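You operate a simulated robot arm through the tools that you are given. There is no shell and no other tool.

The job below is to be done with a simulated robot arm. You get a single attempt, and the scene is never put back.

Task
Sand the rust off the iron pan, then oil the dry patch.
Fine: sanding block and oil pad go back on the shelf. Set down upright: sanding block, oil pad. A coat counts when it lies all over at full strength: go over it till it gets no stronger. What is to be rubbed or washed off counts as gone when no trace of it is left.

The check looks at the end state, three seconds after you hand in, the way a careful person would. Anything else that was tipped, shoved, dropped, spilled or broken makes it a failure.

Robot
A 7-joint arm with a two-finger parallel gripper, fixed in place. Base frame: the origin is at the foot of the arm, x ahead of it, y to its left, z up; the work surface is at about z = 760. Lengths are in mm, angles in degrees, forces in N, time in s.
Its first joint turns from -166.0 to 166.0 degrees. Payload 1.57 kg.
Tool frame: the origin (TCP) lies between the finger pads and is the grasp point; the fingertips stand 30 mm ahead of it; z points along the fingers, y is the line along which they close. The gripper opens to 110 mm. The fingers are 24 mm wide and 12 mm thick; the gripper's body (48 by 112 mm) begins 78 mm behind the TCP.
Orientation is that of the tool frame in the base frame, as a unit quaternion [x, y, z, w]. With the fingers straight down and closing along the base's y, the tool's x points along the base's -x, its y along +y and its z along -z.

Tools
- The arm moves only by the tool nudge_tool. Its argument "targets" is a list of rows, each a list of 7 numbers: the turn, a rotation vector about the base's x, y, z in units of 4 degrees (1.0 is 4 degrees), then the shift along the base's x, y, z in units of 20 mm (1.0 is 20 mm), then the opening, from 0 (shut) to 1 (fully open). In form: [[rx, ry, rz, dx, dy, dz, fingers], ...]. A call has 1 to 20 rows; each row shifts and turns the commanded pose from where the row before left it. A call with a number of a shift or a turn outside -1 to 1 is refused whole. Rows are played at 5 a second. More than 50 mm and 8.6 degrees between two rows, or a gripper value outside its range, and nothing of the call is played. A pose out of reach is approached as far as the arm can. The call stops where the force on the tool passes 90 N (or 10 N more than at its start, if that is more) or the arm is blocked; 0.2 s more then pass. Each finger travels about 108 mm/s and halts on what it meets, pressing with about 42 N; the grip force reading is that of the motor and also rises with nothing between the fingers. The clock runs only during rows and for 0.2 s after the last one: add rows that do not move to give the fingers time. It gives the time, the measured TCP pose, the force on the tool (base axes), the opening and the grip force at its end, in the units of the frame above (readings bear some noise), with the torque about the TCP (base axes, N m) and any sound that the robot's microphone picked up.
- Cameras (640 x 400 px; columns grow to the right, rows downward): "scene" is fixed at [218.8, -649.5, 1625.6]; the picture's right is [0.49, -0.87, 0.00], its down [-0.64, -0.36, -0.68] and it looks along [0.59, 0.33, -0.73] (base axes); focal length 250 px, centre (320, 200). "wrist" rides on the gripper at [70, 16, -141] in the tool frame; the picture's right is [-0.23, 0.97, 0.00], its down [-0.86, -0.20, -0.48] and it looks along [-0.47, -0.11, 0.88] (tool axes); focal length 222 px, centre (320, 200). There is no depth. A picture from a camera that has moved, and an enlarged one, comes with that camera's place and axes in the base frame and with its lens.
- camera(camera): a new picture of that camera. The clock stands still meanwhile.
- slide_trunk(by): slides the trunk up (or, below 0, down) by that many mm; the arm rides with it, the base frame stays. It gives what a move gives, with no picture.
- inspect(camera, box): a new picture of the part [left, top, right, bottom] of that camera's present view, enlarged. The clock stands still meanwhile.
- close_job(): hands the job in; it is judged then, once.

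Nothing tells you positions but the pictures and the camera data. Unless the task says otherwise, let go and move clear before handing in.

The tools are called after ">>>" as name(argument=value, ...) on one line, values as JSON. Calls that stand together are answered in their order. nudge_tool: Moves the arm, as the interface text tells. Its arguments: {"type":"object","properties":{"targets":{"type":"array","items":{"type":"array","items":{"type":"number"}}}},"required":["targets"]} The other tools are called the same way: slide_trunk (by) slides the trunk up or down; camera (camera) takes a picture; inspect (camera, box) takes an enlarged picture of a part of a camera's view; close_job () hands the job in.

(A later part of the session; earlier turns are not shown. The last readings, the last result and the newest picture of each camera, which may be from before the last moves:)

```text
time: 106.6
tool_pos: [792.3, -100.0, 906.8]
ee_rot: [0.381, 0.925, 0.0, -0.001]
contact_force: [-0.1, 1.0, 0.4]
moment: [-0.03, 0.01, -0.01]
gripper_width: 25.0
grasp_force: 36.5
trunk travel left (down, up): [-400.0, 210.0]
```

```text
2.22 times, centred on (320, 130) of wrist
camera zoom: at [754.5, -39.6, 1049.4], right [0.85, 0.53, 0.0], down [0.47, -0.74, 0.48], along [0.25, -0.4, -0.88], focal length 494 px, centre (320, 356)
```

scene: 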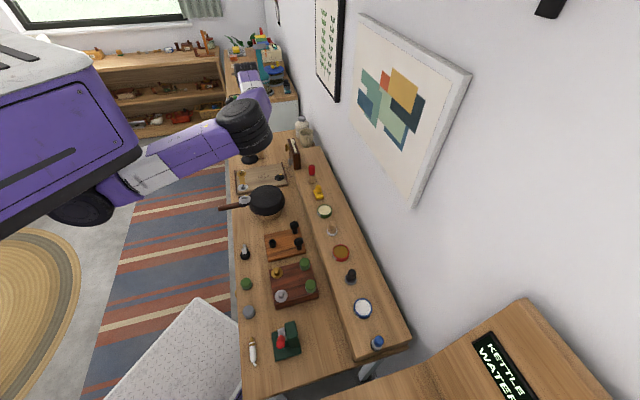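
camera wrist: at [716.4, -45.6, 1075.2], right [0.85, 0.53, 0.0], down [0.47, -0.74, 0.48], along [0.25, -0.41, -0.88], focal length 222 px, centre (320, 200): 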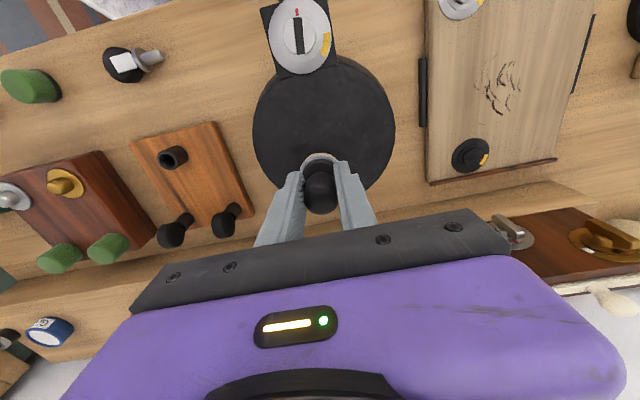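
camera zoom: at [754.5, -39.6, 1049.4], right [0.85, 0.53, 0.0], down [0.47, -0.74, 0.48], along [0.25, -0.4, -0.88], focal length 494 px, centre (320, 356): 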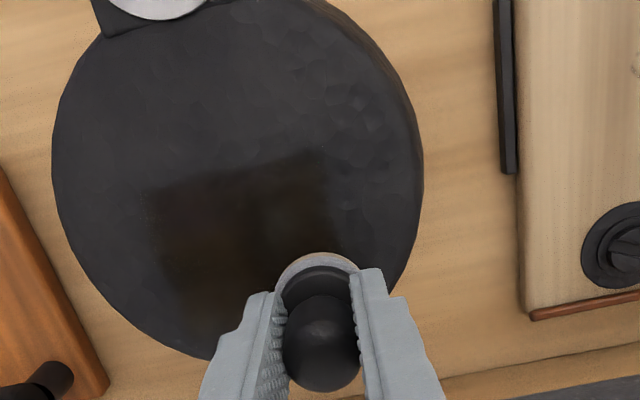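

>>> nudge_tool(targets=[[0, 0, 0, 0, 0, 0.5, 0], [0, 0, 0, 0, 0, 1, 0], [0, 0, 0, 0.2, -0.8, 1, 0], [0, 0, 0, 0.2, -0.8, 1, 0], [0, 0, 0, 0, -0.7, 0.5, 0], [0, 0, 0, 0, 0, 0, 0]])

>>> camera(camera="wrist")

>>> inspect(camera="wrist", box=[240, 40, 360, 145])

>>> inspect(camera="scene", box=[256, 184, 288, 206])

>>> inspect(camera="scene", box=[280, 150, 330, 190])

```text
time: 108.0
tool_pos: [800.8, -148.7, 987.0]
ee_rot: [0.381, 0.924, 0.0, 0.001]
contact_force: [0.0, -0.4, -0.6]
moment: [-0.02, -0.05, -0.01]
gripper_width: 25.0
grasp_force: 36.3
trunk travel left (down, up): [-400.0, 210.0]
```

```text
taken
camera wrist: at [762.2, -86.6, 1130.0], right [0.85, 0.53, 0.0], down [0.47, -0.74, 0.48], along [0.25, -0.41, -0.88], focal length 222 px, centre (320, 200)
```

wrist: 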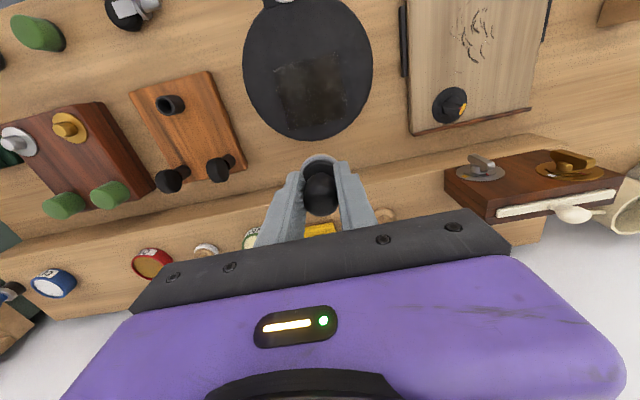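

```text
3.81 times, centred on (300, 92) of wrist
camera zoom: at [762.2, -86.6, 1130.0], right [0.85, 0.53, 0.0], down [0.47, -0.74, 0.48], along [0.25, -0.41, -0.88], focal length 846 px, centre (396, 610)
```

zoom: 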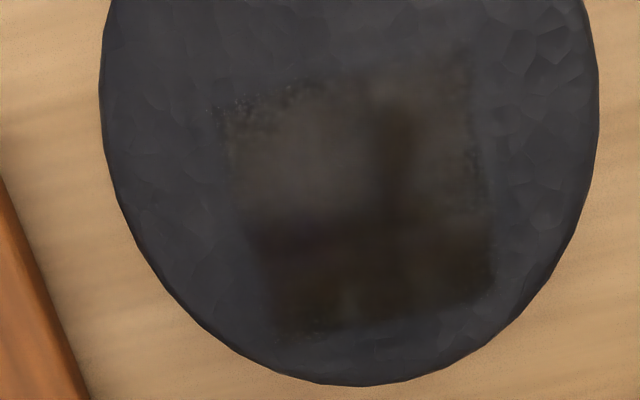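

```text
16.00 times, centred on (272, 195) of scene
camera zoom: at [218.8, -649.5, 1625.6], right [0.49, -0.87, 0.0], down [-0.64, -0.36, -0.68], along [0.59, 0.33, -0.73], focal length 4008 px, centre (1088, 280)
```

zoom: 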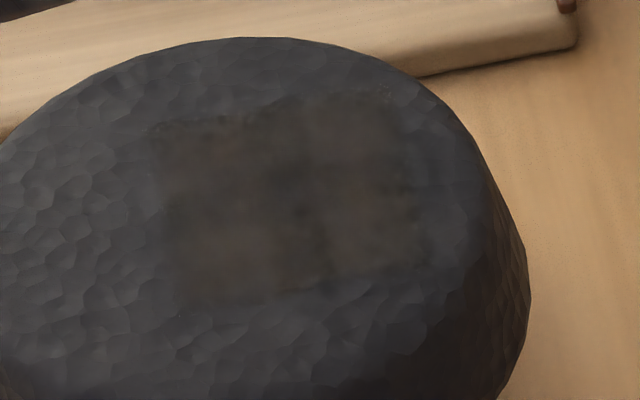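

```text
10.00 times, centred on (305, 170) of scene
camera zoom: at [218.8, -649.5, 1625.6], right [0.49, -0.87, 0.0], down [-0.64, -0.36, -0.68], along [0.59, 0.33, -0.73], focal length 2505 px, centre (470, 500)
```

zoom: 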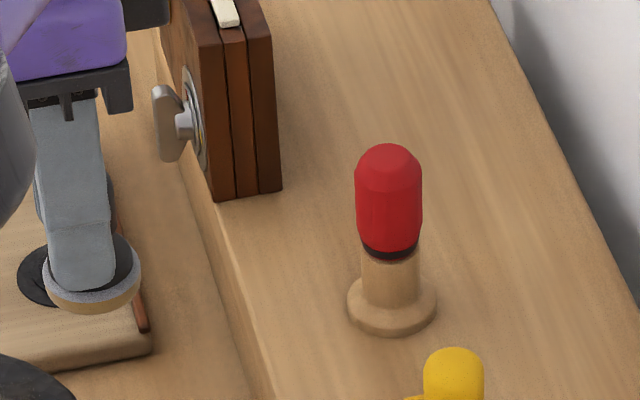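

The whole square is now coated but unevenly, with the corner and edges weaker. I'll do a second raster with wider overlap and cross-strokes.

>>> nudge_tool(targets=[[0, 0, 0, -0.663, 0.745, 0, 0], [0, 0, 0, -0.663, 0.745, 0, 0], [0, 0, 0, -0.663, 0.745, 0, 0], [0, 0, 0, 0, 0, -0.9, 0], [0, 0, 0, 0, 0, -0.9, 0], [0, 0, 0, 0, 0, -0.9, 0], [0, 0, 0, 0, 0, -0.9, 0], [0, 0, 0, 0, 0, -0.2, 0], [0, 0, 0, 0, 0, 0, 0]])

>>> nudge_tool(targets=[[0, 0, 0, 0, 0, -0.1, 0], [0, 0, 0, 0, 0, 0, 0]])

>>> nudge_tool(targets=[[0, 0, 0, 0, 0, -0.08, 0], [0, 0, 0, 0, 0, 0, 0]])

```text
time: 110.0
tool_pos: [759.7, -103.3, 910.3]
ee_rot: [0.381, 0.924, 0.0, -0.001]
contact_force: [0.4, 0.3, -1.0]
moment: [0.03, 0.01, -0.03]
gripper_width: 24.8
grasp_force: 36.0
trunk travel left (down, up): [-400.0, 210.0]
```

```text
time: 110.6
tool_pos: [759.1, -102.9, 909.3]
ee_rot: [0.381, 0.925, 0.0, 0.0]
contact_force: [0.1, 0.4, -0.5]
moment: [0.03, -0.01, 0.01]
gripper_width: 24.9
grasp_force: 36.8
trunk travel left (down, up): [-400.0, 210.0]
```

```text
time: 111.2
tool_pos: [760.6, -103.1, 908.8]
ee_rot: [0.382, 0.924, -0.001, 0.0]
contact_force: [-0.2, 0.4, -0.2]
moment: [-0.04, 0.0, -0.02]
gripper_width: 24.4
grasp_force: 36.3
trunk travel left (down, up): [-400.0, 210.0]
```

>>> nudge_tool(targets=[[0, 0, 0, 0, 0, -0.08, 0], [0, 0, 0, 0, 0, 0, 0]])

>>> nudge_tool(targets=[[0, 0, 0, 0, 0, -0.08, 0], [0, 0, 0, 0, 0, 0, 0]])

```text
time: 111.8
tool_pos: [760.1, -102.3, 907.2]
ee_rot: [0.382, 0.924, 0.0, -0.001]
contact_force: [-3.0, -1.7, 12.1]
moment: [-0.16, 0.08, -0.06]
gripper_width: 24.7
grasp_force: 36.5
trunk travel left (down, up): [-400.0, 210.0]
```

```text
time: 112.4
tool_pos: [761.2, -102.2, 906.3]
ee_rot: [0.382, 0.924, 0.001, 0.001]
contact_force: [-5.5, -1.3, 31.2]
moment: [-0.27, 0.15, -0.03]
gripper_width: 24.5
grasp_force: 36.8
trunk travel left (down, up): [-400.0, 210.0]
```

>>> nudge_tool(targets=[[0, 0, 0, -0.885, -0.06, 0, 0], [0, 0, 0, -0.885, -0.06, 0, 0], [0, 0, 0, 0.426, -0.423, 0, 0], [0, 0, 0, 0.426, -0.423, 0, 0], [0, 0, 0, 0.426, -0.423, 0, 0], [0, 0, 0, 0.426, -0.423, 0, 0], [0, 0, 0, 0.458, 0.462, 0, 0], [0, 0, 0, -0.426, 0.423, 0, 0], [0, 0, 0, -0.426, 0.423, 0, 0], [0, 0, 0, -0.426, 0.423, 0, 0], [0, 0, 0, -0.426, 0.423, 0, 0], [0, 0, 0, 0.458, 0.462, 0, 0], [0, 0, 0, 0.426, -0.423, 0, 0], [0, 0, 0, 0.426, -0.423, 0, 0], [0, 0, 0, 0.426, -0.423, 0, 0], [0, 0, 0, 0.426, -0.423, 0, 0], [0, 0, 0, 0.458, 0.462, 0, 0]])

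>>> nudge_tool(targets=[[0, 0, 0, -0.426, 0.423, 0, 0], [0, 0, 0, -0.426, 0.423, 0, 0], [0, 0, 0, -0.426, 0.423, 0, 0], [0, 0, 0, -0.426, 0.423, 0, 0], [0, 0, 0, 0.458, 0.462, 0, 0], [0, 0, 0, 0.426, -0.423, 0, 0], [0, 0, 0, 0.426, -0.423, 0, 0], [0, 0, 0, 0.426, -0.423, 0, 0], [0, 0, 0, 0.426, -0.423, 0, 0], [0, 0, 0, -0.885, -0.06, 0, 0], [0, 0, 0, -0.885, -0.06, 0, 0], [0, 0, 0, 0, 0, 0, 0]])

```text
time: 116.0
tool_pos: [786.1, -114.7, 905.3]
ee_rot: [0.382, 0.924, -0.002, 0.001]
contact_force: [-5.9, -9.8, 32.4]
moment: [-0.48, 0.17, -0.04]
gripper_width: 24.6
grasp_force: 36.4
trunk travel left (down, up): [-400.0, 210.0]
```

```text
time: 118.6
tool_pos: [762.0, -104.8, 905.4]
ee_rot: [0.381, 0.925, 0.0, 0.003]
contact_force: [10.0, -1.4, 28.9]
moment: [-0.13, -0.5, 0.05]
gripper_width: 24.7
grasp_force: 36.3
trunk travel left (down, up): [-400.0, 210.0]
```

>>> nudge_tool(targets=[[0, 0, 0, 0, 0, 0.5, 0], [0, 0, 0, 0, 0, 1, 0], [0, 0, 0, 0.66, -0.745, 1, 0], [0, 0, 0, 0.66, -0.745, 1, 0], [0, 0, 0, 0.66, -0.745, 0.5, 0], [0, 0, 0, 0, 0, 0, 0]])

>>> inspect(camera="wrist", box=[240, 40, 360, 145])

>>> inspect(camera="scene", box=[256, 184, 288, 206])

>>> inspect(camera="scene", box=[262, 150, 312, 190])

```text
time: 120.0
tool_pos: [797.9, -150.0, 985.0]
ee_rot: [0.381, 0.925, 0.0, 0.0]
contact_force: [0.2, 0.5, 0.0]
moment: [-0.04, 0.01, 0.01]
gripper_width: 24.7
grasp_force: 36.8
trunk travel left (down, up): [-400.0, 210.0]
```

```text
3.81 times, centred on (300, 92) of wrist
camera zoom: at [761.3, -88.3, 1127.5], right [0.85, 0.53, 0.0], down [0.47, -0.74, 0.48], along [0.25, -0.41, -0.88], focal length 846 px, centre (396, 610)
```

zoom: 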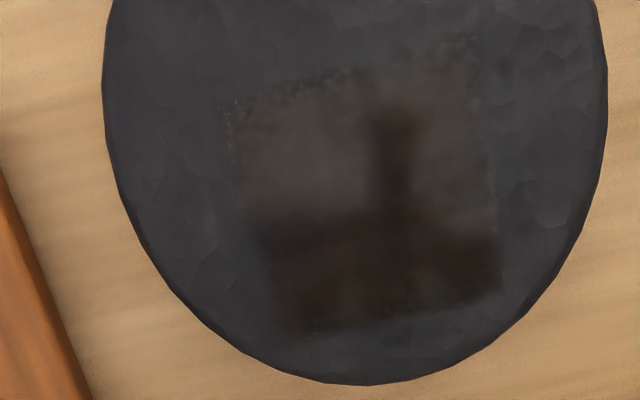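

```text
16.00 times, centred on (272, 195) of scene
camera zoom: at [218.8, -649.5, 1625.6], right [0.49, -0.87, 0.0], down [-0.64, -0.36, -0.68], along [0.59, 0.33, -0.73], focal length 4008 px, centre (1088, 280)
```

zoom: 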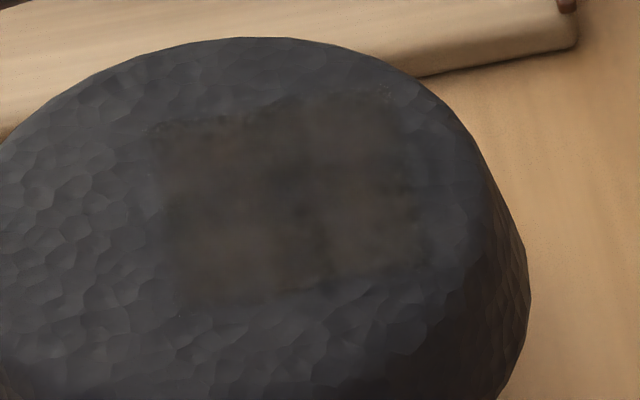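

```text
10.00 times, centred on (287, 170) of scene
camera zoom: at [218.8, -649.5, 1625.6], right [0.49, -0.87, 0.0], down [-0.64, -0.36, -0.68], along [0.59, 0.33, -0.73], focal length 2505 px, centre (650, 500)
```

zoom: 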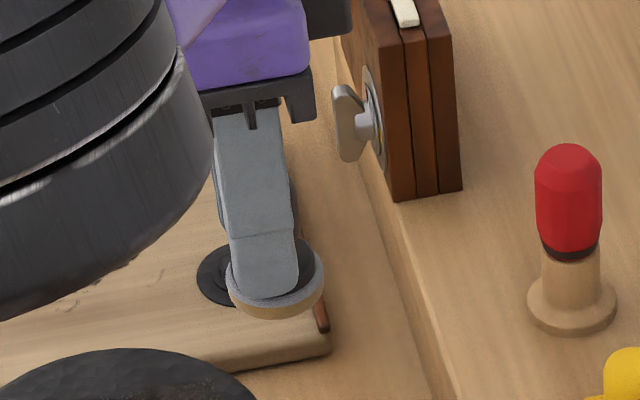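

The coat looks saturated, but the gripper's shadow makes it hard to judge. I'll move away toward the oil jar, look at it unshadowed, and re-dip for one more pass.

>>> nudge_tool(targets=[[0, 0, 0, -0.398, -0.98, 0, 0], [0, 0, 0, -0.398, -0.98, 0, 0], [0, 0, 0, -0.398, -0.98, 0, 0], [0, 0, 0, -0.398, -0.98, 0, 0], [0, 0, 0, -0.398, -0.98, 0, 0], [0, 0, 0, -0.398, -0.98, 0, 0], [0, 0, 0, -0.398, -0.98, 0, 0], [0, 0, 0, -0.398, -0.98, 0, 0], [0, 0, 0, -0.398, -0.98, 0, 0], [0, 0, 0, -0.398, -0.98, 0, 0], [0, 0, 0, -0.398, -0.98, 0, 0], [0, 0, 0, -0.398, -0.98, 0, 0], [0, 0, 0, -0.398, -0.98, 0, 0], [0, 0, 0, -0.398, -0.98, 0, 0], [0, 0, 0, -0.398, -0.98, 0, 0], [0, 0, 0, -0.398, -0.98, 0, 0], [0, 0, 0, -0.398, -0.98, 0, 0], [0, 0, 0, 0, 0, 0, 0]])

>>> camera(camera="scene")

>>> inspect(camera="scene", box=[240, 178, 300, 220])

>>> inspect(camera="scene", box=[256, 184, 288, 206])

>>> inspect(camera="scene", box=[310, 215, 374, 260])

>>> camera(camera="wrist")

```text
time: 123.8
tool_pos: [662.1, -482.9, 985.0]
ee_rot: [0.381, 0.924, 0.0, 0.0]
contact_force: [-0.7, 0.8, -0.7]
moment: [0.01, 0.01, -0.01]
gripper_width: 24.6
grasp_force: 36.2
trunk travel left (down, up): [-400.0, 210.0]
```

```text
taken
```

scene: 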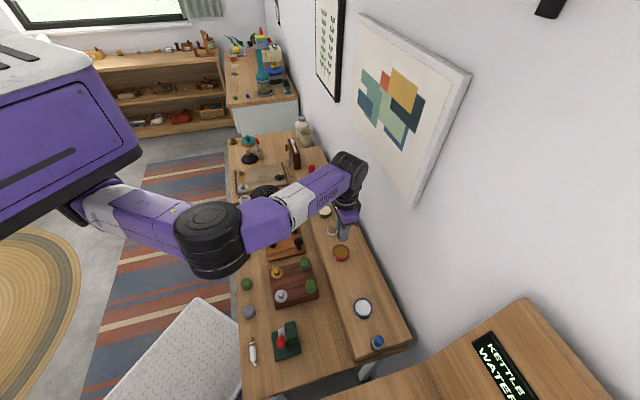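

```text
9.52 times, centred on (270, 199) of scene
camera zoom: at [218.8, -649.5, 1625.6], right [0.49, -0.87, 0.0], down [-0.64, -0.36, -0.68], along [0.59, 0.33, -0.73], focal length 2385 px, centre (796, 210)
```

zoom: 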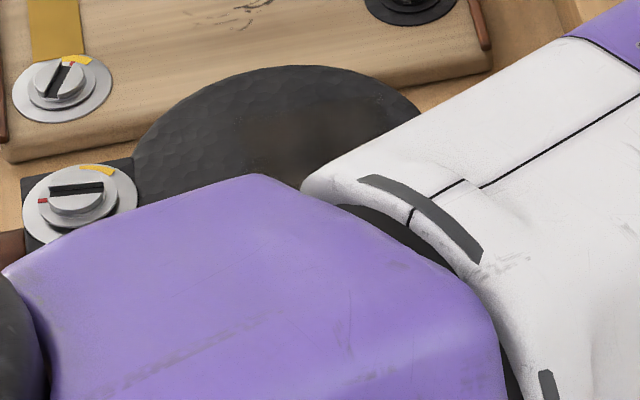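

```text
16.00 times, centred on (272, 195) of scene
camera zoom: at [218.8, -649.5, 1625.6], right [0.49, -0.87, 0.0], down [-0.64, -0.36, -0.68], along [0.59, 0.33, -0.73], focal length 4008 px, centre (1088, 280)
```

zoom: 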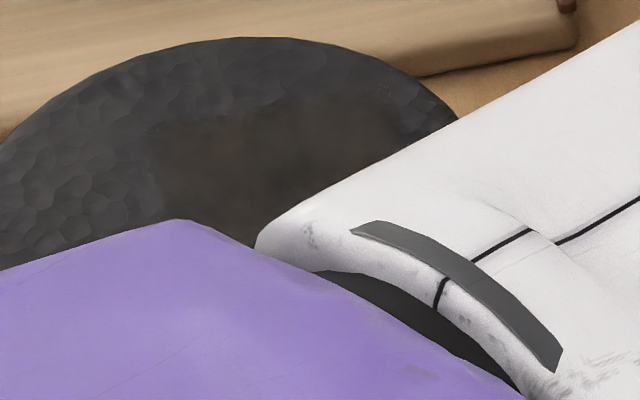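

```text
8.89 times, centred on (342, 238) of scene
camera zoom: at [218.8, -649.5, 1625.6], right [0.49, -0.87, 0.0], down [-0.64, -0.36, -0.68], along [0.59, 0.33, -0.73], focal length 2226 px, centre (124, -133)
```

zoom: 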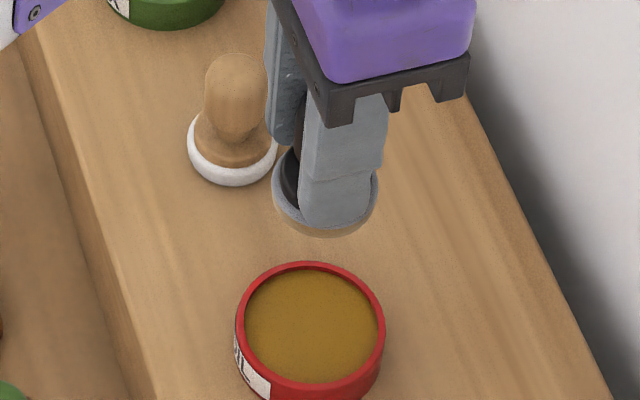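

```text
taken
camera wrist: at [624.6, -421.6, 1126.7], right [0.85, 0.53, 0.0], down [0.47, -0.74, 0.48], along [0.25, -0.4, -0.88], focal length 222 px, centre (320, 200)
```

wrist: 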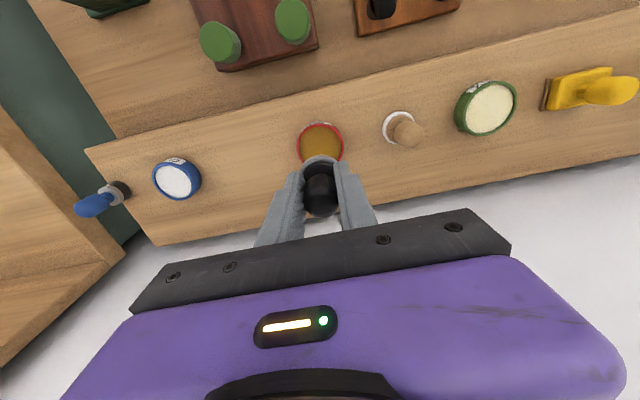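

>>> nudge_tool(targets=[[0, 0, 0, 0, 0, -0.9, 0], [0, 0, 0, 0, 0, -0.9, 0], [0, 0, 0, 0, 0, -0.9, 0], [0, 0, 0, 0, 0, -0.7, 0], [0, 0, 0, 0, 0, 0, 0]])

>>> inspect(camera="scene", box=[310, 220, 390, 270])

>>> inspect(camera="wrist", box=[240, 100, 400, 220])

```text
time: 125.0
tool_pos: [665.1, -482.0, 917.4]
ee_rot: [0.381, 0.924, 0.0, 0.0]
contact_force: [-0.4, -1.1, -0.1]
moment: [0.01, 0.01, -0.01]
gripper_width: 24.7
grasp_force: 36.2
trunk travel left (down, up): [-400.0, 210.0]
```

```text
8.00 times, centred on (350, 245) of scene
camera zoom: at [218.8, -649.5, 1625.6], right [0.49, -0.87, 0.0], down [-0.64, -0.36, -0.68], along [0.59, 0.33, -0.73], focal length 2004 px, centre (80, -160)
```

zoom: 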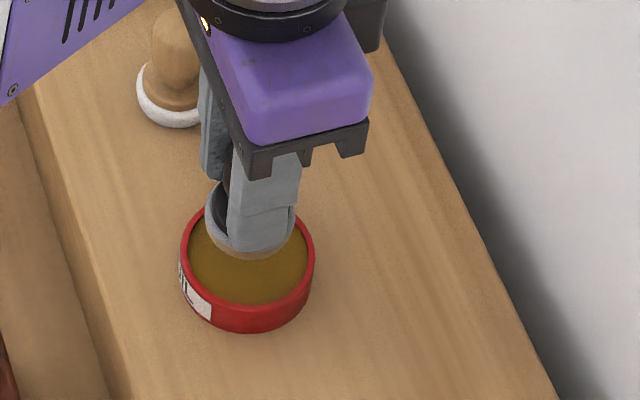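

```text
3.33 times, centred on (320, 160) of wrist
camera zoom: at [626.0, -420.8, 1058.3], right [0.85, 0.53, 0.0], down [0.47, -0.74, 0.48], along [0.25, -0.41, -0.88], focal length 740 px, centre (320, 333)
```

zoom: 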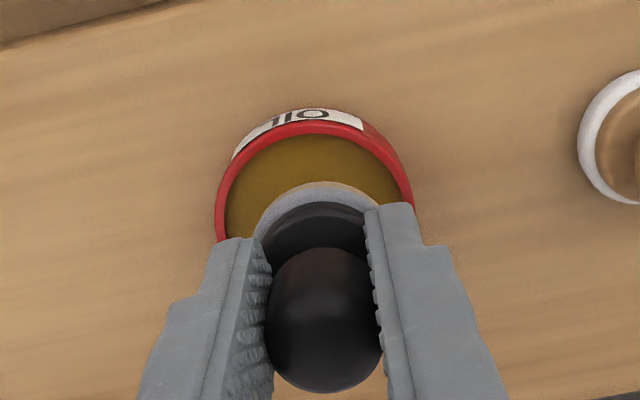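

>>> nudge_tool(targets=[[0, 0, 0, -0.08, -0.05, -0.25, 0], [0, 0, 0, 0, 0, -0.25, 0], [0, 0, 0, 0, 0, -0.2, 0], [0, 0, 0, 0, 0, 0, 0]])

>>> nudge_tool(targets=[[0, 0, 0, 0, 0, -0.1, 0], [0, 0, 0, 0, 0, -0.1, 0], [0, 0, 0, 0, 0, 0, 0]])

>>> nudge_tool(targets=[[0, 0, 0, 0, 0, -0.1, 0], [0, 0, 0, 0, 0, 0, 0]])

```text
time: 126.0
tool_pos: [663.6, -484.1, 902.9]
ee_rot: [0.381, 0.924, 0.0, 0.001]
contact_force: [0.5, -0.2, 0.6]
moment: [-0.02, 0.0, 0.02]
gripper_width: 24.6
grasp_force: 36.5
trunk travel left (down, up): [-400.0, 210.0]
```

```text
time: 126.8
tool_pos: [661.6, -484.2, 899.1]
ee_rot: [0.38, 0.925, 0.0, 0.0]
contact_force: [0.9, 0.3, -1.2]
moment: [-0.04, -0.02, 0.0]
gripper_width: 24.6
grasp_force: 36.4
trunk travel left (down, up): [-400.0, 210.0]
```

```text
time: 127.4
tool_pos: [661.5, -485.2, 896.6]
ee_rot: [0.381, 0.924, 0.0, 0.0]
contact_force: [-0.6, 0.3, -0.4]
moment: [0.0, -0.03, 0.0]
gripper_width: 24.7
grasp_force: 36.6
trunk travel left (down, up): [-400.0, 210.0]
```

>>> nudge_tool(targets=[[0, 0, 0, 0, 0, -0.08, 0], [0, 0, 0, 0, 0, 0, 0]])

>>> nudge_tool(targets=[[0, 0, 0, 0, 0, -0.08, 0], [0, 0, 0, 0, 0, 0, 0]])

```text
time: 128.0
tool_pos: [661.7, -483.5, 894.7]
ee_rot: [0.381, 0.924, 0.0, 0.0]
contact_force: [-0.8, 0.2, -0.5]
moment: [-0.01, -0.01, 0.01]
gripper_width: 24.5
grasp_force: 36.6
trunk travel left (down, up): [-400.0, 210.0]
```

```text
time: 128.6
tool_pos: [662.2, -484.7, 894.5]
ee_rot: [0.382, 0.924, -0.001, 0.0]
contact_force: [-2.9, 2.0, 12.2]
moment: [0.11, 0.12, -0.01]
gripper_width: 25.0
grasp_force: 36.4
trunk travel left (down, up): [-400.0, 210.0]
```

>>> nudge_tool(targets=[[0, 0, 0, 0, 0, 0, 0], [0, 0, 0, 0, 0, 0.5, 0], [0, 0, 0, 0, 0, 1, 0], [0, 0, 0, 0, 0, 1, 0], [0, 0, 0, 0, 0, 1, 0], [0, 0, 0, 0, 0, 1, 0], [0, 0, 0, 0, 0, 0, 0]])

>>> inspect(camera="scene", box=[310, 215, 374, 260])

>>> nudge_tool(targets=[[0, 0, 0, 0.2475, 0.95, 0, 0], [0, 0, 0, 0.2475, 0.95, 0, 0], [0, 0, 0, 0.2475, 0.95, 0, 0], [0, 0, 0, 0.2475, 0.95, 0, 0], [0, 0, 0, 0.2475, 0.95, 0, 0], [0, 0, 0, 0.2475, 0.95, 0, 0], [0, 0, 0, 0.2475, 0.95, 0, 0], [0, 0, 0, 0.2475, 0.95, 0, 0], [0, 0, 0, 0.2475, 0.95, 0, 0], [0, 0, 0, 0.2475, 0.95, 0, 0], [0, 0, 0, 0.2475, 0.95, 0, 0], [0, 0, 0, 0.2475, 0.95, 0, 0], [0, 0, 0, 0.2475, 0.95, 0, 0], [0, 0, 0, 0.2475, 0.95, 0, 0], [0, 0, 0, 0.2475, 0.95, 0, 0], [0, 0, 0, 0.2475, 0.95, 0, 0], [0, 0, 0, 0.2475, 0.95, 0, 0], [0, 0, 0, 0.2475, 0.95, 0, 0], [0, 0, 0, 0.2475, 0.95, 0, 0], [0, 0, 0, 0.2475, 0.95, 0, 0]])

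>>> nudge_tool(targets=[[0, 0, 0, 0, 0, -0.9, 0], [0, 0, 0, 0, 0, -0.9, 0], [0, 0, 0, 0, 0, -0.9, 0], [0, 0, 0, 0, 0, -0.9, 0], [0, 0, 0, 0, 0, 0, 0]])

```text
time: 130.2
tool_pos: [661.1, -483.6, 984.2]
ee_rot: [0.381, 0.925, 0.0, 0.0]
contact_force: [0.2, 0.0, -0.8]
moment: [-0.02, -0.01, 0.02]
gripper_width: 24.6
grasp_force: 36.5
trunk travel left (down, up): [-400.0, 210.0]
```

```text
8.89 times, centred on (342, 238) of scene
camera zoom: at [218.8, -649.5, 1625.6], right [0.49, -0.87, 0.0], down [-0.64, -0.36, -0.68], along [0.59, 0.33, -0.73], focal length 2226 px, centre (124, -133)
```

zoom: 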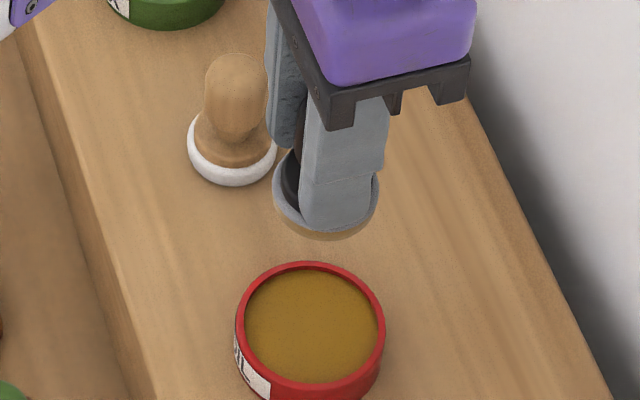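

```text
time: 134.4
tool_pos: [764.1, -103.4, 984.4]
ee_rot: [0.381, 0.925, 0.0, -0.001]
contact_force: [0.0, -0.4, -1.0]
moment: [0.01, 0.0, 0.0]
gripper_width: 25.1
grasp_force: 36.6
trunk travel left (down, up): [-400.0, 210.0]
```

```text
time: 135.6
tool_pos: [761.9, -104.2, 910.2]
ee_rot: [0.381, 0.925, 0.001, 0.001]
contact_force: [-0.3, -0.2, -0.3]
moment: [0.02, 0.01, -0.01]
gripper_width: 24.8
grasp_force: 36.3
trunk travel left (down, up): [-400.0, 210.0]
```

>>> nudge_tool(targets=[[0, 0, 0, 0, 0, -0.15, 0], [0, 0, 0, 0, 0, 0, 0]])

>>> nudge_tool(targets=[[0, 0, 0, 0, 0, -0.1, 0], [0, 0, 0, 0, 0, 0, 0]])

>>> nudge_tool(targets=[[0, 0, 0, 0, 0, -0.08, 0], [0, 0, 0, 0, 0, 0, 0]])

```text
time: 136.2
tool_pos: [762.6, -104.2, 907.5]
ee_rot: [0.381, 0.925, 0.001, 0.001]
contact_force: [0.9, 0.0, -0.7]
moment: [0.02, -0.02, -0.02]
gripper_width: 24.8
grasp_force: 36.1
trunk travel left (down, up): [-400.0, 210.0]
```

```text
time: 136.8
tool_pos: [763.3, -104.3, 906.4]
ee_rot: [0.381, 0.925, 0.0, 0.0]
contact_force: [0.1, 0.8, -0.9]
moment: [-0.01, -0.04, 0.02]
gripper_width: 24.7
grasp_force: 36.2
trunk travel left (down, up): [-400.0, 210.0]
```

```text
time: 137.4
tool_pos: [762.1, -104.8, 906.6]
ee_rot: [0.381, 0.924, 0.0, 0.001]
contact_force: [-1.0, -3.2, 13.2]
moment: [-0.19, 0.07, -0.02]
gripper_width: 24.8
grasp_force: 36.6
trunk travel left (down, up): [-400.0, 210.0]
```

>>> nudge_tool(targets=[[0, 0, 0, 0, 0, -0.05, 0], [0, 0, 0, -0.93, -0.02, 0, 0], [0, 0, 0, -0.93, -0.02, 0, 0], [0, 0, 0, 0.458, 0.462, 0, 0], [0, 0, 0, 0.458, 0.462, 0, 0], [0, 0, 0, 0.458, 0.462, 0, 0], [0, 0, 0, 0.458, 0.462, 0, 0], [0, 0, 0, 0.444, -0.441, 0, 0], [0, 0, 0, -0.458, -0.462, 0, 0], [0, 0, 0, -0.458, -0.462, 0, 0], [0, 0, 0, -0.458, -0.462, 0, 0], [0, 0, 0, -0.458, -0.462, 0, 0], [0, 0, 0, 0.444, -0.441, 0, 0], [0, 0, 0, 0.458, 0.462, 0, 0], [0, 0, 0, 0.458, 0.462, 0, 0], [0, 0, 0, 0.458, 0.462, 0, 0], [0, 0, 0, 0.458, 0.462, 0, 0], [0, 0, 0, 0.444, -0.441, 0, 0]])

>>> nudge_tool(targets=[[0, 0, 0, -0.458, -0.462, 0, 0], [0, 0, 0, -0.458, -0.462, 0, 0], [0, 0, 0, -0.458, -0.462, 0, 0], [0, 0, 0, -0.458, -0.462, 0, 0], [0, 0, 0, 0.444, -0.441, 0, 0], [0, 0, 0, 0.458, 0.462, 0, 0], [0, 0, 0, 0.458, 0.462, 0, 0], [0, 0, 0, 0.458, 0.462, 0, 0], [0, 0, 0, 0.458, 0.462, 0, 0], [0, 0, 0, 0, 0, 0, 0]])

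```text
time: 141.2
tool_pos: [788.4, -89.3, 905.7]
ee_rot: [0.379, 0.925, 0.003, -0.001]
contact_force: [-7.0, 8.5, 29.5]
moment: [0.15, 0.14, -0.04]
gripper_width: 25.0
grasp_force: 37.0
trunk travel left (down, up): [-400.0, 210.0]
```

```text
time: 143.4
tool_pos: [799.2, -103.2, 904.2]
ee_rot: [0.381, 0.925, 0.001, 0.002]
contact_force: [-7.4, -8.7, 42.3]
moment: [-0.62, 0.26, -0.09]
gripper_width: 24.8
grasp_force: 36.8
trunk travel left (down, up): [-400.0, 210.0]
```

>>> nudge_tool(targets=[[0, 0, 0, -0.444, 0.441, 0, 0], [0, 0, 0, -0.444, 0.441, 0, 0], [0, 0, 0, -0.444, 0.441, 0, 0], [0, 0, 0, -0.444, 0.441, 0, 0], [0, 0, 0, -0.458, -0.462, 0, 0], [0, 0, 0, -0.458, -0.462, 0, 0], [0, 0, 0, -0.458, -0.462, 0, 0], [0, 0, 0, -0.458, -0.462, 0, 0], [0, 0, 0, 0.444, -0.441, 0, 0], [0, 0, 0, 0.444, -0.441, 0, 0], [0, 0, 0, 0.444, -0.441, 0, 0], [0, 0, 0, 0.444, -0.441, 0, 0], [0, 0, 0, 0.458, 0.462, 0, 0], [0, 0, 0, 0.458, 0.462, 0, 0], [0, 0, 0, 0, 0, 0, 0]])

>>> nudge_tool(targets=[[0, 0, 0, 0, 0, 0.5, 0], [0, 0, 0, 0, 0, 1, 0], [0, 0, 0, 0.66, -0.745, 1, 0], [0, 0, 0, 0.66, -0.745, 1, 0], [0, 0, 0, 0, 0, 0.5, 0], [0, 0, 0, 0, 0, 0, 0]])

>>> inspect(camera="wrist", box=[240, 40, 360, 145])

>>> inspect(camera="scene", box=[256, 184, 288, 206])

```text
time: 146.6
tool_pos: [779.0, -123.1, 904.8]
ee_rot: [0.382, 0.924, 0.0, 0.002]
contact_force: [-5.0, -9.7, 33.6]
moment: [-0.55, 0.16, -0.05]
gripper_width: 24.6
grasp_force: 36.8
trunk travel left (down, up): [-400.0, 210.0]
```

```text
time: 148.0
tool_pos: [807.2, -150.6, 984.7]
ee_rot: [0.381, 0.925, 0.0, 0.0]
contact_force: [0.6, -0.3, -0.8]
moment: [-0.04, 0.01, -0.03]
gripper_width: 24.7
grasp_force: 37.0
trunk travel left (down, up): [-400.0, 210.0]
```

```text
3.81 times, centred on (300, 92) of wrist
camera zoom: at [768.5, -89.3, 1126.9], right [0.85, 0.53, 0.0], down [0.47, -0.74, 0.48], along [0.25, -0.41, -0.88], focal length 846 px, centre (396, 610)
```

zoom: 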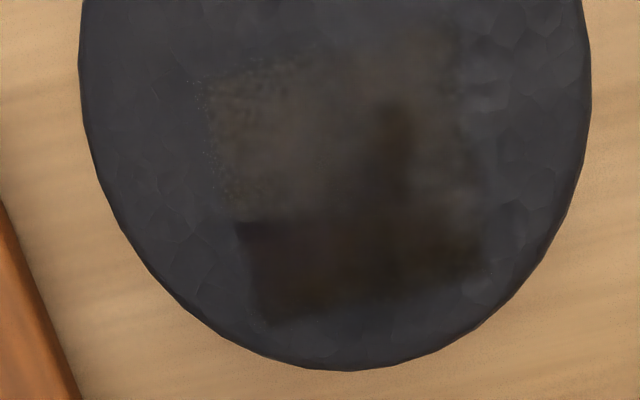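

```text
16.00 times, centred on (272, 195) of scene
camera zoom: at [218.8, -649.5, 1625.6], right [0.49, -0.87, 0.0], down [-0.64, -0.36, -0.68], along [0.59, 0.33, -0.73], focal length 4008 px, centre (1088, 280)
```

zoom: 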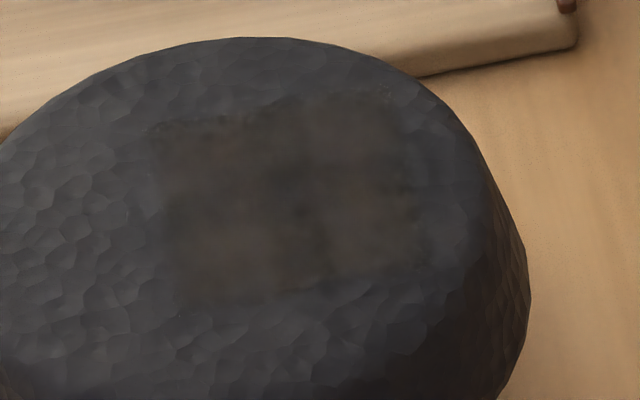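

>>> nudge_tool(targets=[[0, 0, 0, 0, 0, 1, 0], [0, 0, 0, 0, 0, 1, 0], [0, 0, 0, 0, 0, 1, 0], [0, 0, 0, 0, 0, 1, 0], [0, 0, 0, 0, 0, 1, 0], [0, 0, 0, 0, 0, 1, 0], [0, 0, 0, 0, 0, 0, 0]])

>>> inspect(camera="wrist", box=[270, 50, 360, 130])

>>> inspect(camera="scene", box=[256, 184, 288, 206])

```text
time: 149.6
tool_pos: [806.2, -151.9, 1105.3]
ee_rot: [0.381, 0.924, 0.0, 0.0]
contact_force: [-0.1, -0.9, 0.1]
moment: [0.0, -0.01, -0.01]
gripper_width: 24.3
grasp_force: 36.4
trunk travel left (down, up): [-400.0, 210.0]
```

```text
5.00 times, centred on (315, 90) of wrist
camera zoom: at [767.6, -90.0, 1247.2], right [0.85, 0.53, 0.0], down [0.47, -0.74, 0.48], along [0.25, -0.41, -0.88], focal length 1111 px, centre (345, 750)
```

zoom: 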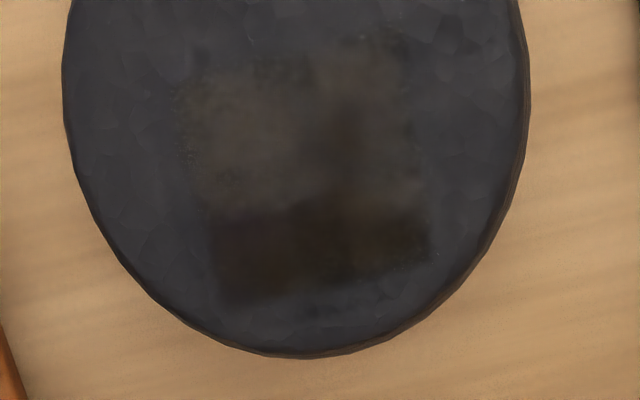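

```text
16.00 times, centred on (272, 195) of scene
camera zoom: at [218.8, -649.5, 1625.6], right [0.49, -0.87, 0.0], down [-0.64, -0.36, -0.68], along [0.59, 0.33, -0.73], focal length 4008 px, centre (1088, 280)
```

zoom: 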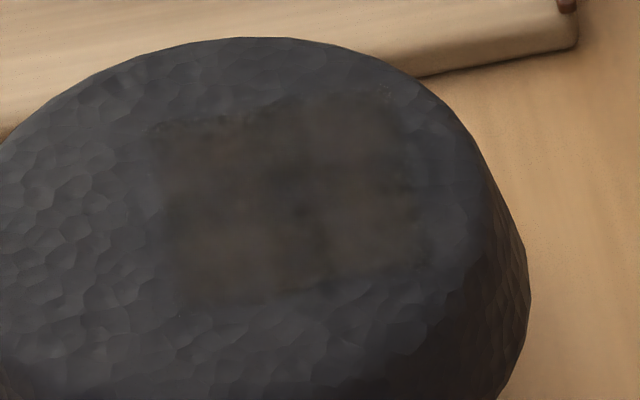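

The coat no longer changes between passes and covers the whole square. Next I return the oil pad to its place on the shelf.

>>> nudge_tool(targets=[[0, 0, 0, -0.5136, -0.966, -0.28, 0], [0, 0, 0, -0.5136, -0.966, -0.28, 0], [0, 0, 0, -0.5136, -0.966, -0.28, 0], [0, 0, 0, -0.5136, -0.966, -0.28, 0], [0, 0, 0, -0.5136, -0.966, -0.28, 0], [0, 0, 0, -0.5136, -0.966, -0.28, 0], [0, 0, 0, -0.5136, -0.966, -0.28, 0], [0, 0, 0, -0.5136, -0.966, -0.28, 0], [0, 0, 0, -0.5136, -0.966, -0.28, 0], [0, 0, 0, -0.5136, -0.966, -0.28, 0], [0, 0, 0, -0.5136, -0.966, -0.28, 0]])

>>> nudge_tool(targets=[[0, 0, 0, -0.5136, -0.966, -0.28, 0], [0, 0, 0, -0.5136, -0.966, -0.28, 0], [0, 0, 0, -0.5136, -0.966, -0.28, 0], [0, 0, 0, -0.5136, -0.966, -0.28, 0], [0, 0, 0, -0.5136, -0.966, -0.28, 0], [0, 0, 0, -0.5136, -0.966, -0.28, 0], [0, 0, 0, -0.5136, -0.966, -0.28, 0], [0, 0, 0, -0.5136, -0.966, -0.28, 0], [0, 0, 0, -0.5136, -0.966, -0.28, 0], [0, 0, 0, -0.5136, -0.966, -0.28, 0], [0, 0, 0, 0, 0, 0, 0]])

>>> camera(camera="wrist")

>>> inspect(camera="scene", box=[310, 230, 390, 290])

>>> inspect(camera="scene", box=[240, 178, 300, 220])

```text
time: 152.0
tool_pos: [692.3, -363.0, 1042.4]
ee_rot: [0.379, 0.925, 0.0, 0.0]
contact_force: [-0.1, -0.4, -0.3]
moment: [0.0, -0.01, 0.02]
gripper_width: 24.5
grasp_force: 36.3
trunk travel left (down, up): [-400.0, 210.0]
```

```text
time: 154.4
tool_pos: [588.4, -555.3, 985.8]
ee_rot: [0.381, 0.925, 0.0, -0.001]
contact_force: [-0.6, -0.7, 0.5]
moment: [0.0, -0.01, -0.01]
gripper_width: 24.7
grasp_force: 36.3
trunk travel left (down, up): [-400.0, 210.0]
```

```text
taken
camera wrist: at [551.7, -495.1, 1128.5], right [0.85, 0.53, 0.0], down [0.47, -0.74, 0.48], along [0.25, -0.4, -0.88], focal length 222 px, centre (320, 200)
```

wrist: 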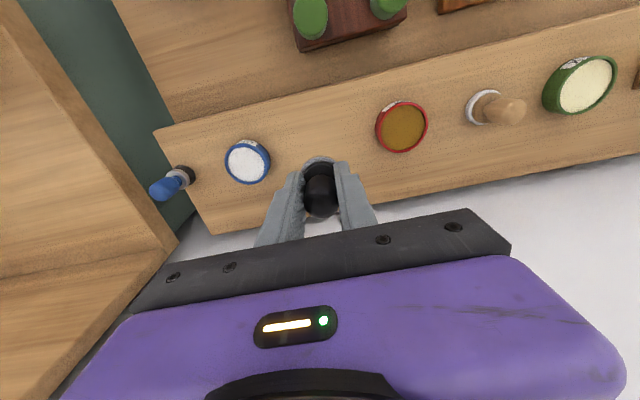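

```text
6.67 times, centred on (350, 260) of scene
camera zoom: at [218.8, -649.5, 1625.6], right [0.49, -0.87, 0.0], down [-0.64, -0.36, -0.68], along [0.59, 0.33, -0.73], focal length 1670 px, centre (120, -200)
```

zoom: 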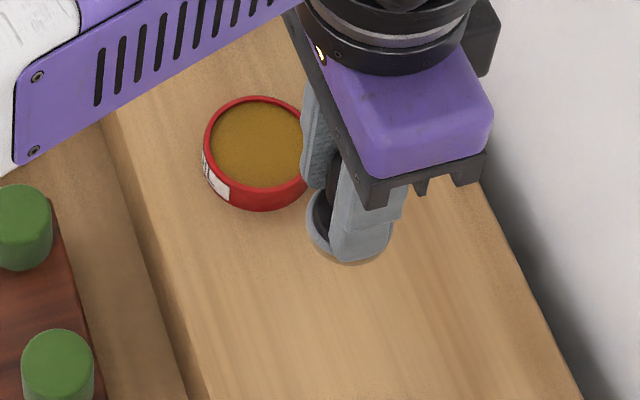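

```text
9.52 times, centred on (270, 199) of scene
camera zoom: at [218.8, -649.5, 1625.6], right [0.49, -0.87, 0.0], down [-0.64, -0.36, -0.68], along [0.59, 0.33, -0.73], focal length 2385 px, centre (796, 210)
```

zoom: 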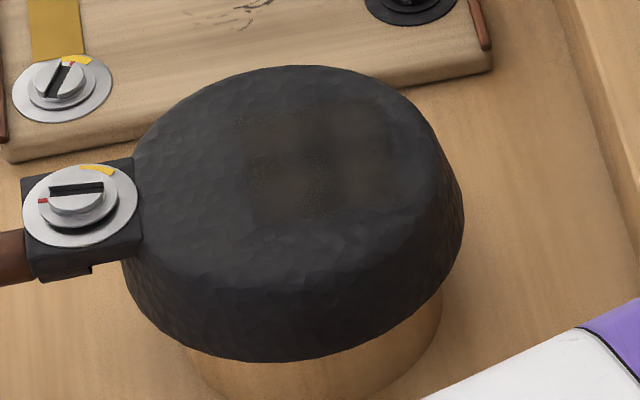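

>>> inspect(camera="scene", box=[256, 184, 288, 206])

>>> inspect(camera="scene", box=[262, 186, 282, 203])

```text
16.00 times, centred on (272, 195) of scene
camera zoom: at [218.8, -649.5, 1625.6], right [0.49, -0.87, 0.0], down [-0.64, -0.36, -0.68], along [0.59, 0.33, -0.73], focal length 4008 px, centre (1088, 280)
```

zoom: 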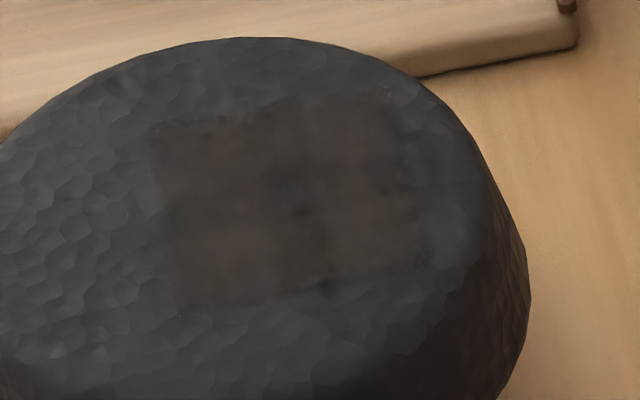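

```text
16.00 times, centred on (272, 194) of scene
camera zoom: at [218.8, -649.5, 1625.6], right [0.49, -0.87, 0.0], down [-0.64, -0.36, -0.68], along [0.59, 0.33, -0.73], focal length 4008 px, centre (1088, 288)
```

zoom: 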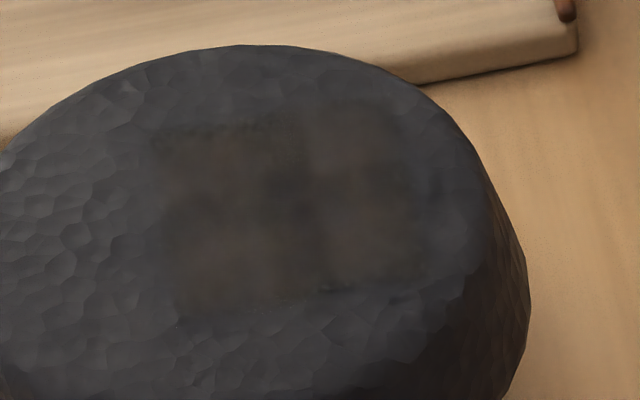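

The coat looks even out to the edges of the square; the small mottling differs between zooms, so it's a rendering effect. Now setting the pad down.

>>> nudge_tool(targets=[[0, 0, 0, 0.08, -0.1, -0.9, 0], [0, 0, 0, 0, 0, -0.9, 0], [0, 0, 0, 0, 0, -0.9, 0], [0, 0, 0, 0, 0, -0.9, 0], [0, 0, 0, 0, 0, -0.9, 0], [0, 0, 0, 0, 0, 0, 0]])

>>> inspect(camera="scene", box=[310, 240, 390, 290])

>>> nudge_tool(targets=[[0, 0, 0, 0, 0, -0.15, 0], [0, 0, 0, 0, 0, -0.15, 0], [0, 0, 0, 0, 0, 0, 0]])

>>> nudge_tool(targets=[[0, 0, 0, 0, 0, -0.1, 0], [0, 0, 0, 0, 0, 0, 0]])

```text
time: 155.8
tool_pos: [589.4, -560.4, 896.4]
ee_rot: [0.382, 0.924, -0.001, 0.0]
contact_force: [0.0, 0.4, -0.3]
moment: [0.01, 0.04, -0.02]
gripper_width: 24.4
grasp_force: 36.4
trunk travel left (down, up): [-400.0, 210.0]
```

```text
8.00 times, centred on (350, 265) of scene
camera zoom: at [218.8, -649.5, 1625.6], right [0.49, -0.87, 0.0], down [-0.64, -0.36, -0.68], along [0.59, 0.33, -0.73], focal length 2004 px, centre (80, -320)
```

zoom: 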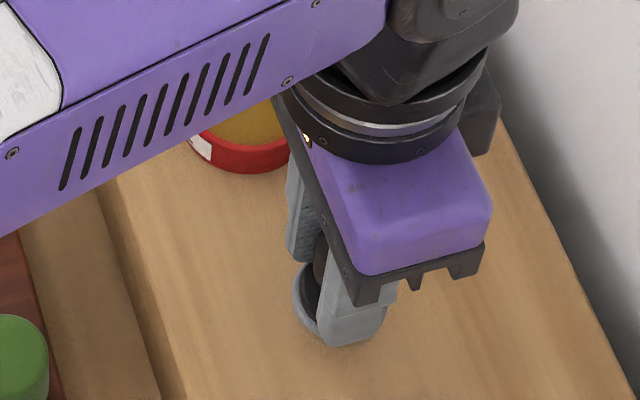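

```text
time: 156.6
tool_pos: [590.3, -559.4, 891.6]
ee_rot: [0.381, 0.925, -0.001, 0.001]
contact_force: [-0.8, -0.1, 0.2]
moment: [0.0, 0.0, 0.03]
gripper_width: 24.5
grasp_force: 36.4
trunk travel left (down, up): [-400.0, 210.0]
```

```text
time: 157.2
tool_pos: [589.3, -558.4, 887.9]
ee_rot: [0.381, 0.925, 0.0, 0.001]
contact_force: [0.5, -0.1, -1.3]
moment: [-0.01, 0.01, -0.02]
gripper_width: 24.8
grasp_force: 36.3
trunk travel left (down, up): [-400.0, 210.0]
```

>>> nudge_tool(targets=[[0, 0, 0, 0, 0, -0.15, 0], [0, 0, 0, 0, 0, 0, 0]])

>>> nudge_tool(targets=[[0, 0, 0, 0, 0, -0.1, 0], [0, 0, 0, 0, 0, 0, 0]])

>>> nudge_tool(targets=[[0, 0, 0, 0, 0, -0.1, 0], [0, 0, 0, 0, 0, 0, 0]])

>>> nudge_tool(targets=[[0, 0, 0, 0, 0, -0.06, 0], [0, 0, 0, 0, 0, 0, 0]])

```text
time: 157.8
tool_pos: [591.0, -558.2, 885.3]
ee_rot: [0.381, 0.924, 0.0, 0.0]
contact_force: [-0.3, 0.2, -0.5]
moment: [0.0, 0.0, 0.0]
gripper_width: 24.8
grasp_force: 36.1
trunk travel left (down, up): [-400.0, 210.0]
```

```text
time: 158.4
tool_pos: [589.6, -558.9, 882.6]
ee_rot: [0.381, 0.925, 0.001, 0.001]
contact_force: [0.0, 0.0, -0.7]
moment: [0.0, -0.04, -0.02]
gripper_width: 24.8
grasp_force: 36.6
trunk travel left (down, up): [-400.0, 210.0]
```

```text
time: 159.0
tool_pos: [591.2, -557.5, 881.3]
ee_rot: [0.38, 0.925, -0.001, 0.0]
contact_force: [0.3, -0.2, -0.7]
moment: [-0.03, -0.02, -0.03]
gripper_width: 25.1
grasp_force: 36.6
trunk travel left (down, up): [-400.0, 210.0]
```

```text
time: 159.6
tool_pos: [589.5, -557.0, 880.5]
ee_rot: [0.381, 0.925, 0.001, 0.0]
contact_force: [0.6, 0.8, -0.7]
moment: [-0.02, 0.0, -0.01]
gripper_width: 24.5
grasp_force: 36.1
trunk travel left (down, up): [-400.0, 210.0]
```

>>> nudge_tool(targets=[[0, 0, 0, 0, 0, -0.08, 0], [0, 0, 0, 0, 0, 0, 0]])

>>> nudge_tool(targets=[[0, 0, 0, 0, 0, -0.06, 0], [0, 0, 0, 0, 0, 0, 0]])

```text
time: 160.2
tool_pos: [591.0, -558.8, 878.6]
ee_rot: [0.382, 0.924, 0.0, 0.0]
contact_force: [0.2, -0.1, -0.2]
moment: [-0.04, 0.02, -0.01]
gripper_width: 24.7
grasp_force: 36.2
trunk travel left (down, up): [-400.0, 210.0]
```

```text
time: 160.8
tool_pos: [590.0, -558.0, 878.0]
ee_rot: [0.381, 0.924, 0.0, 0.0]
contact_force: [-0.5, 1.0, 2.6]
moment: [0.03, 0.02, 0.0]
gripper_width: 24.8
grasp_force: 36.4
trunk travel left (down, up): [-400.0, 210.0]
```

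>>> nudge_tool(targets=[[0, 0, 0, 0, 0, -0.03, 0], [0, 0, 0, 0, 0, 0, 0]])

>>> nudge_tool(targets=[[0, 0, 0, 0, 0, 0, 0.3], [0, 0, 0, 0, 0, 0, 0.5], [0, 0, 0, 0, 0, 0, 0.5], [0, 0, 0, 0, 0, 0.5, 0.5], [0, 0, 0, 0, 0, 1, 0.5], [0, 0, 0, 0, 0, 1, 0.5], [0, 0, 0, 0, 0, 1, 0.5], [0, 0, 0, 0, 0, 1, 0.5], [0, 0, 0, 0, 0, 1, 0.5], [0, 0, 0, 0, 0, 0, 0.5]])

>>> camera(camera="wrist")

>>> inspect(camera="scene", box=[310, 240, 390, 290])

```text
time: 161.4
tool_pos: [590.6, -557.5, 877.5]
ee_rot: [0.381, 0.924, 0.0, 0.0]
contact_force: [-2.2, 5.2, 14.2]
moment: [0.23, 0.08, -0.05]
gripper_width: 24.6
grasp_force: 37.1
trunk travel left (down, up): [-400.0, 210.0]
```

```text
time: 163.6
tool_pos: [589.4, -557.3, 987.8]
ee_rot: [0.381, 0.924, 0.0, 0.0]
contact_force: [0.0, -0.1, 0.2]
moment: [0.01, -0.02, 0.01]
gripper_width: 55.0
grasp_force: 0.1
trunk travel left (down, up): [-400.0, 210.0]
```

```text
taken
camera wrist: at [551.5, -496.7, 1129.3], right [0.85, 0.53, 0.0], down [0.47, -0.74, 0.48], along [0.25, -0.41, -0.88], focal length 222 px, centre (320, 200)
```

wrist: 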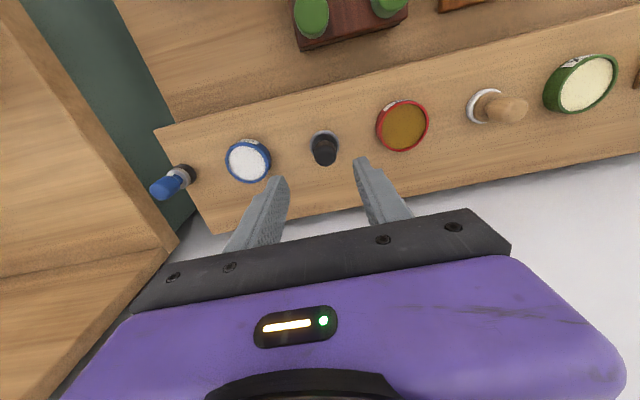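

```text
8.00 times, centred on (350, 265) of scene
camera zoom: at [218.8, -649.5, 1625.6], right [0.49, -0.87, 0.0], down [-0.64, -0.36, -0.68], along [0.59, 0.33, -0.73], focal length 2004 px, centre (80, -320)
```

zoom: 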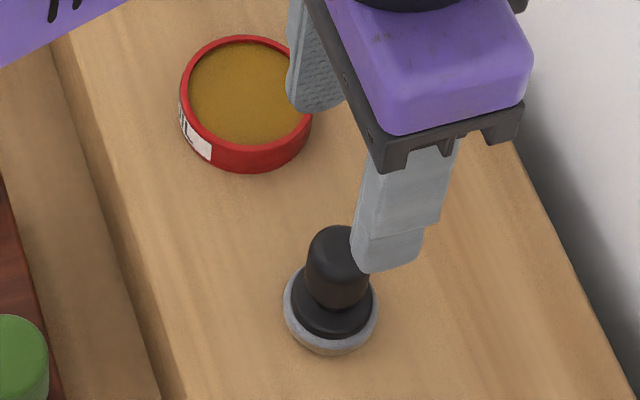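

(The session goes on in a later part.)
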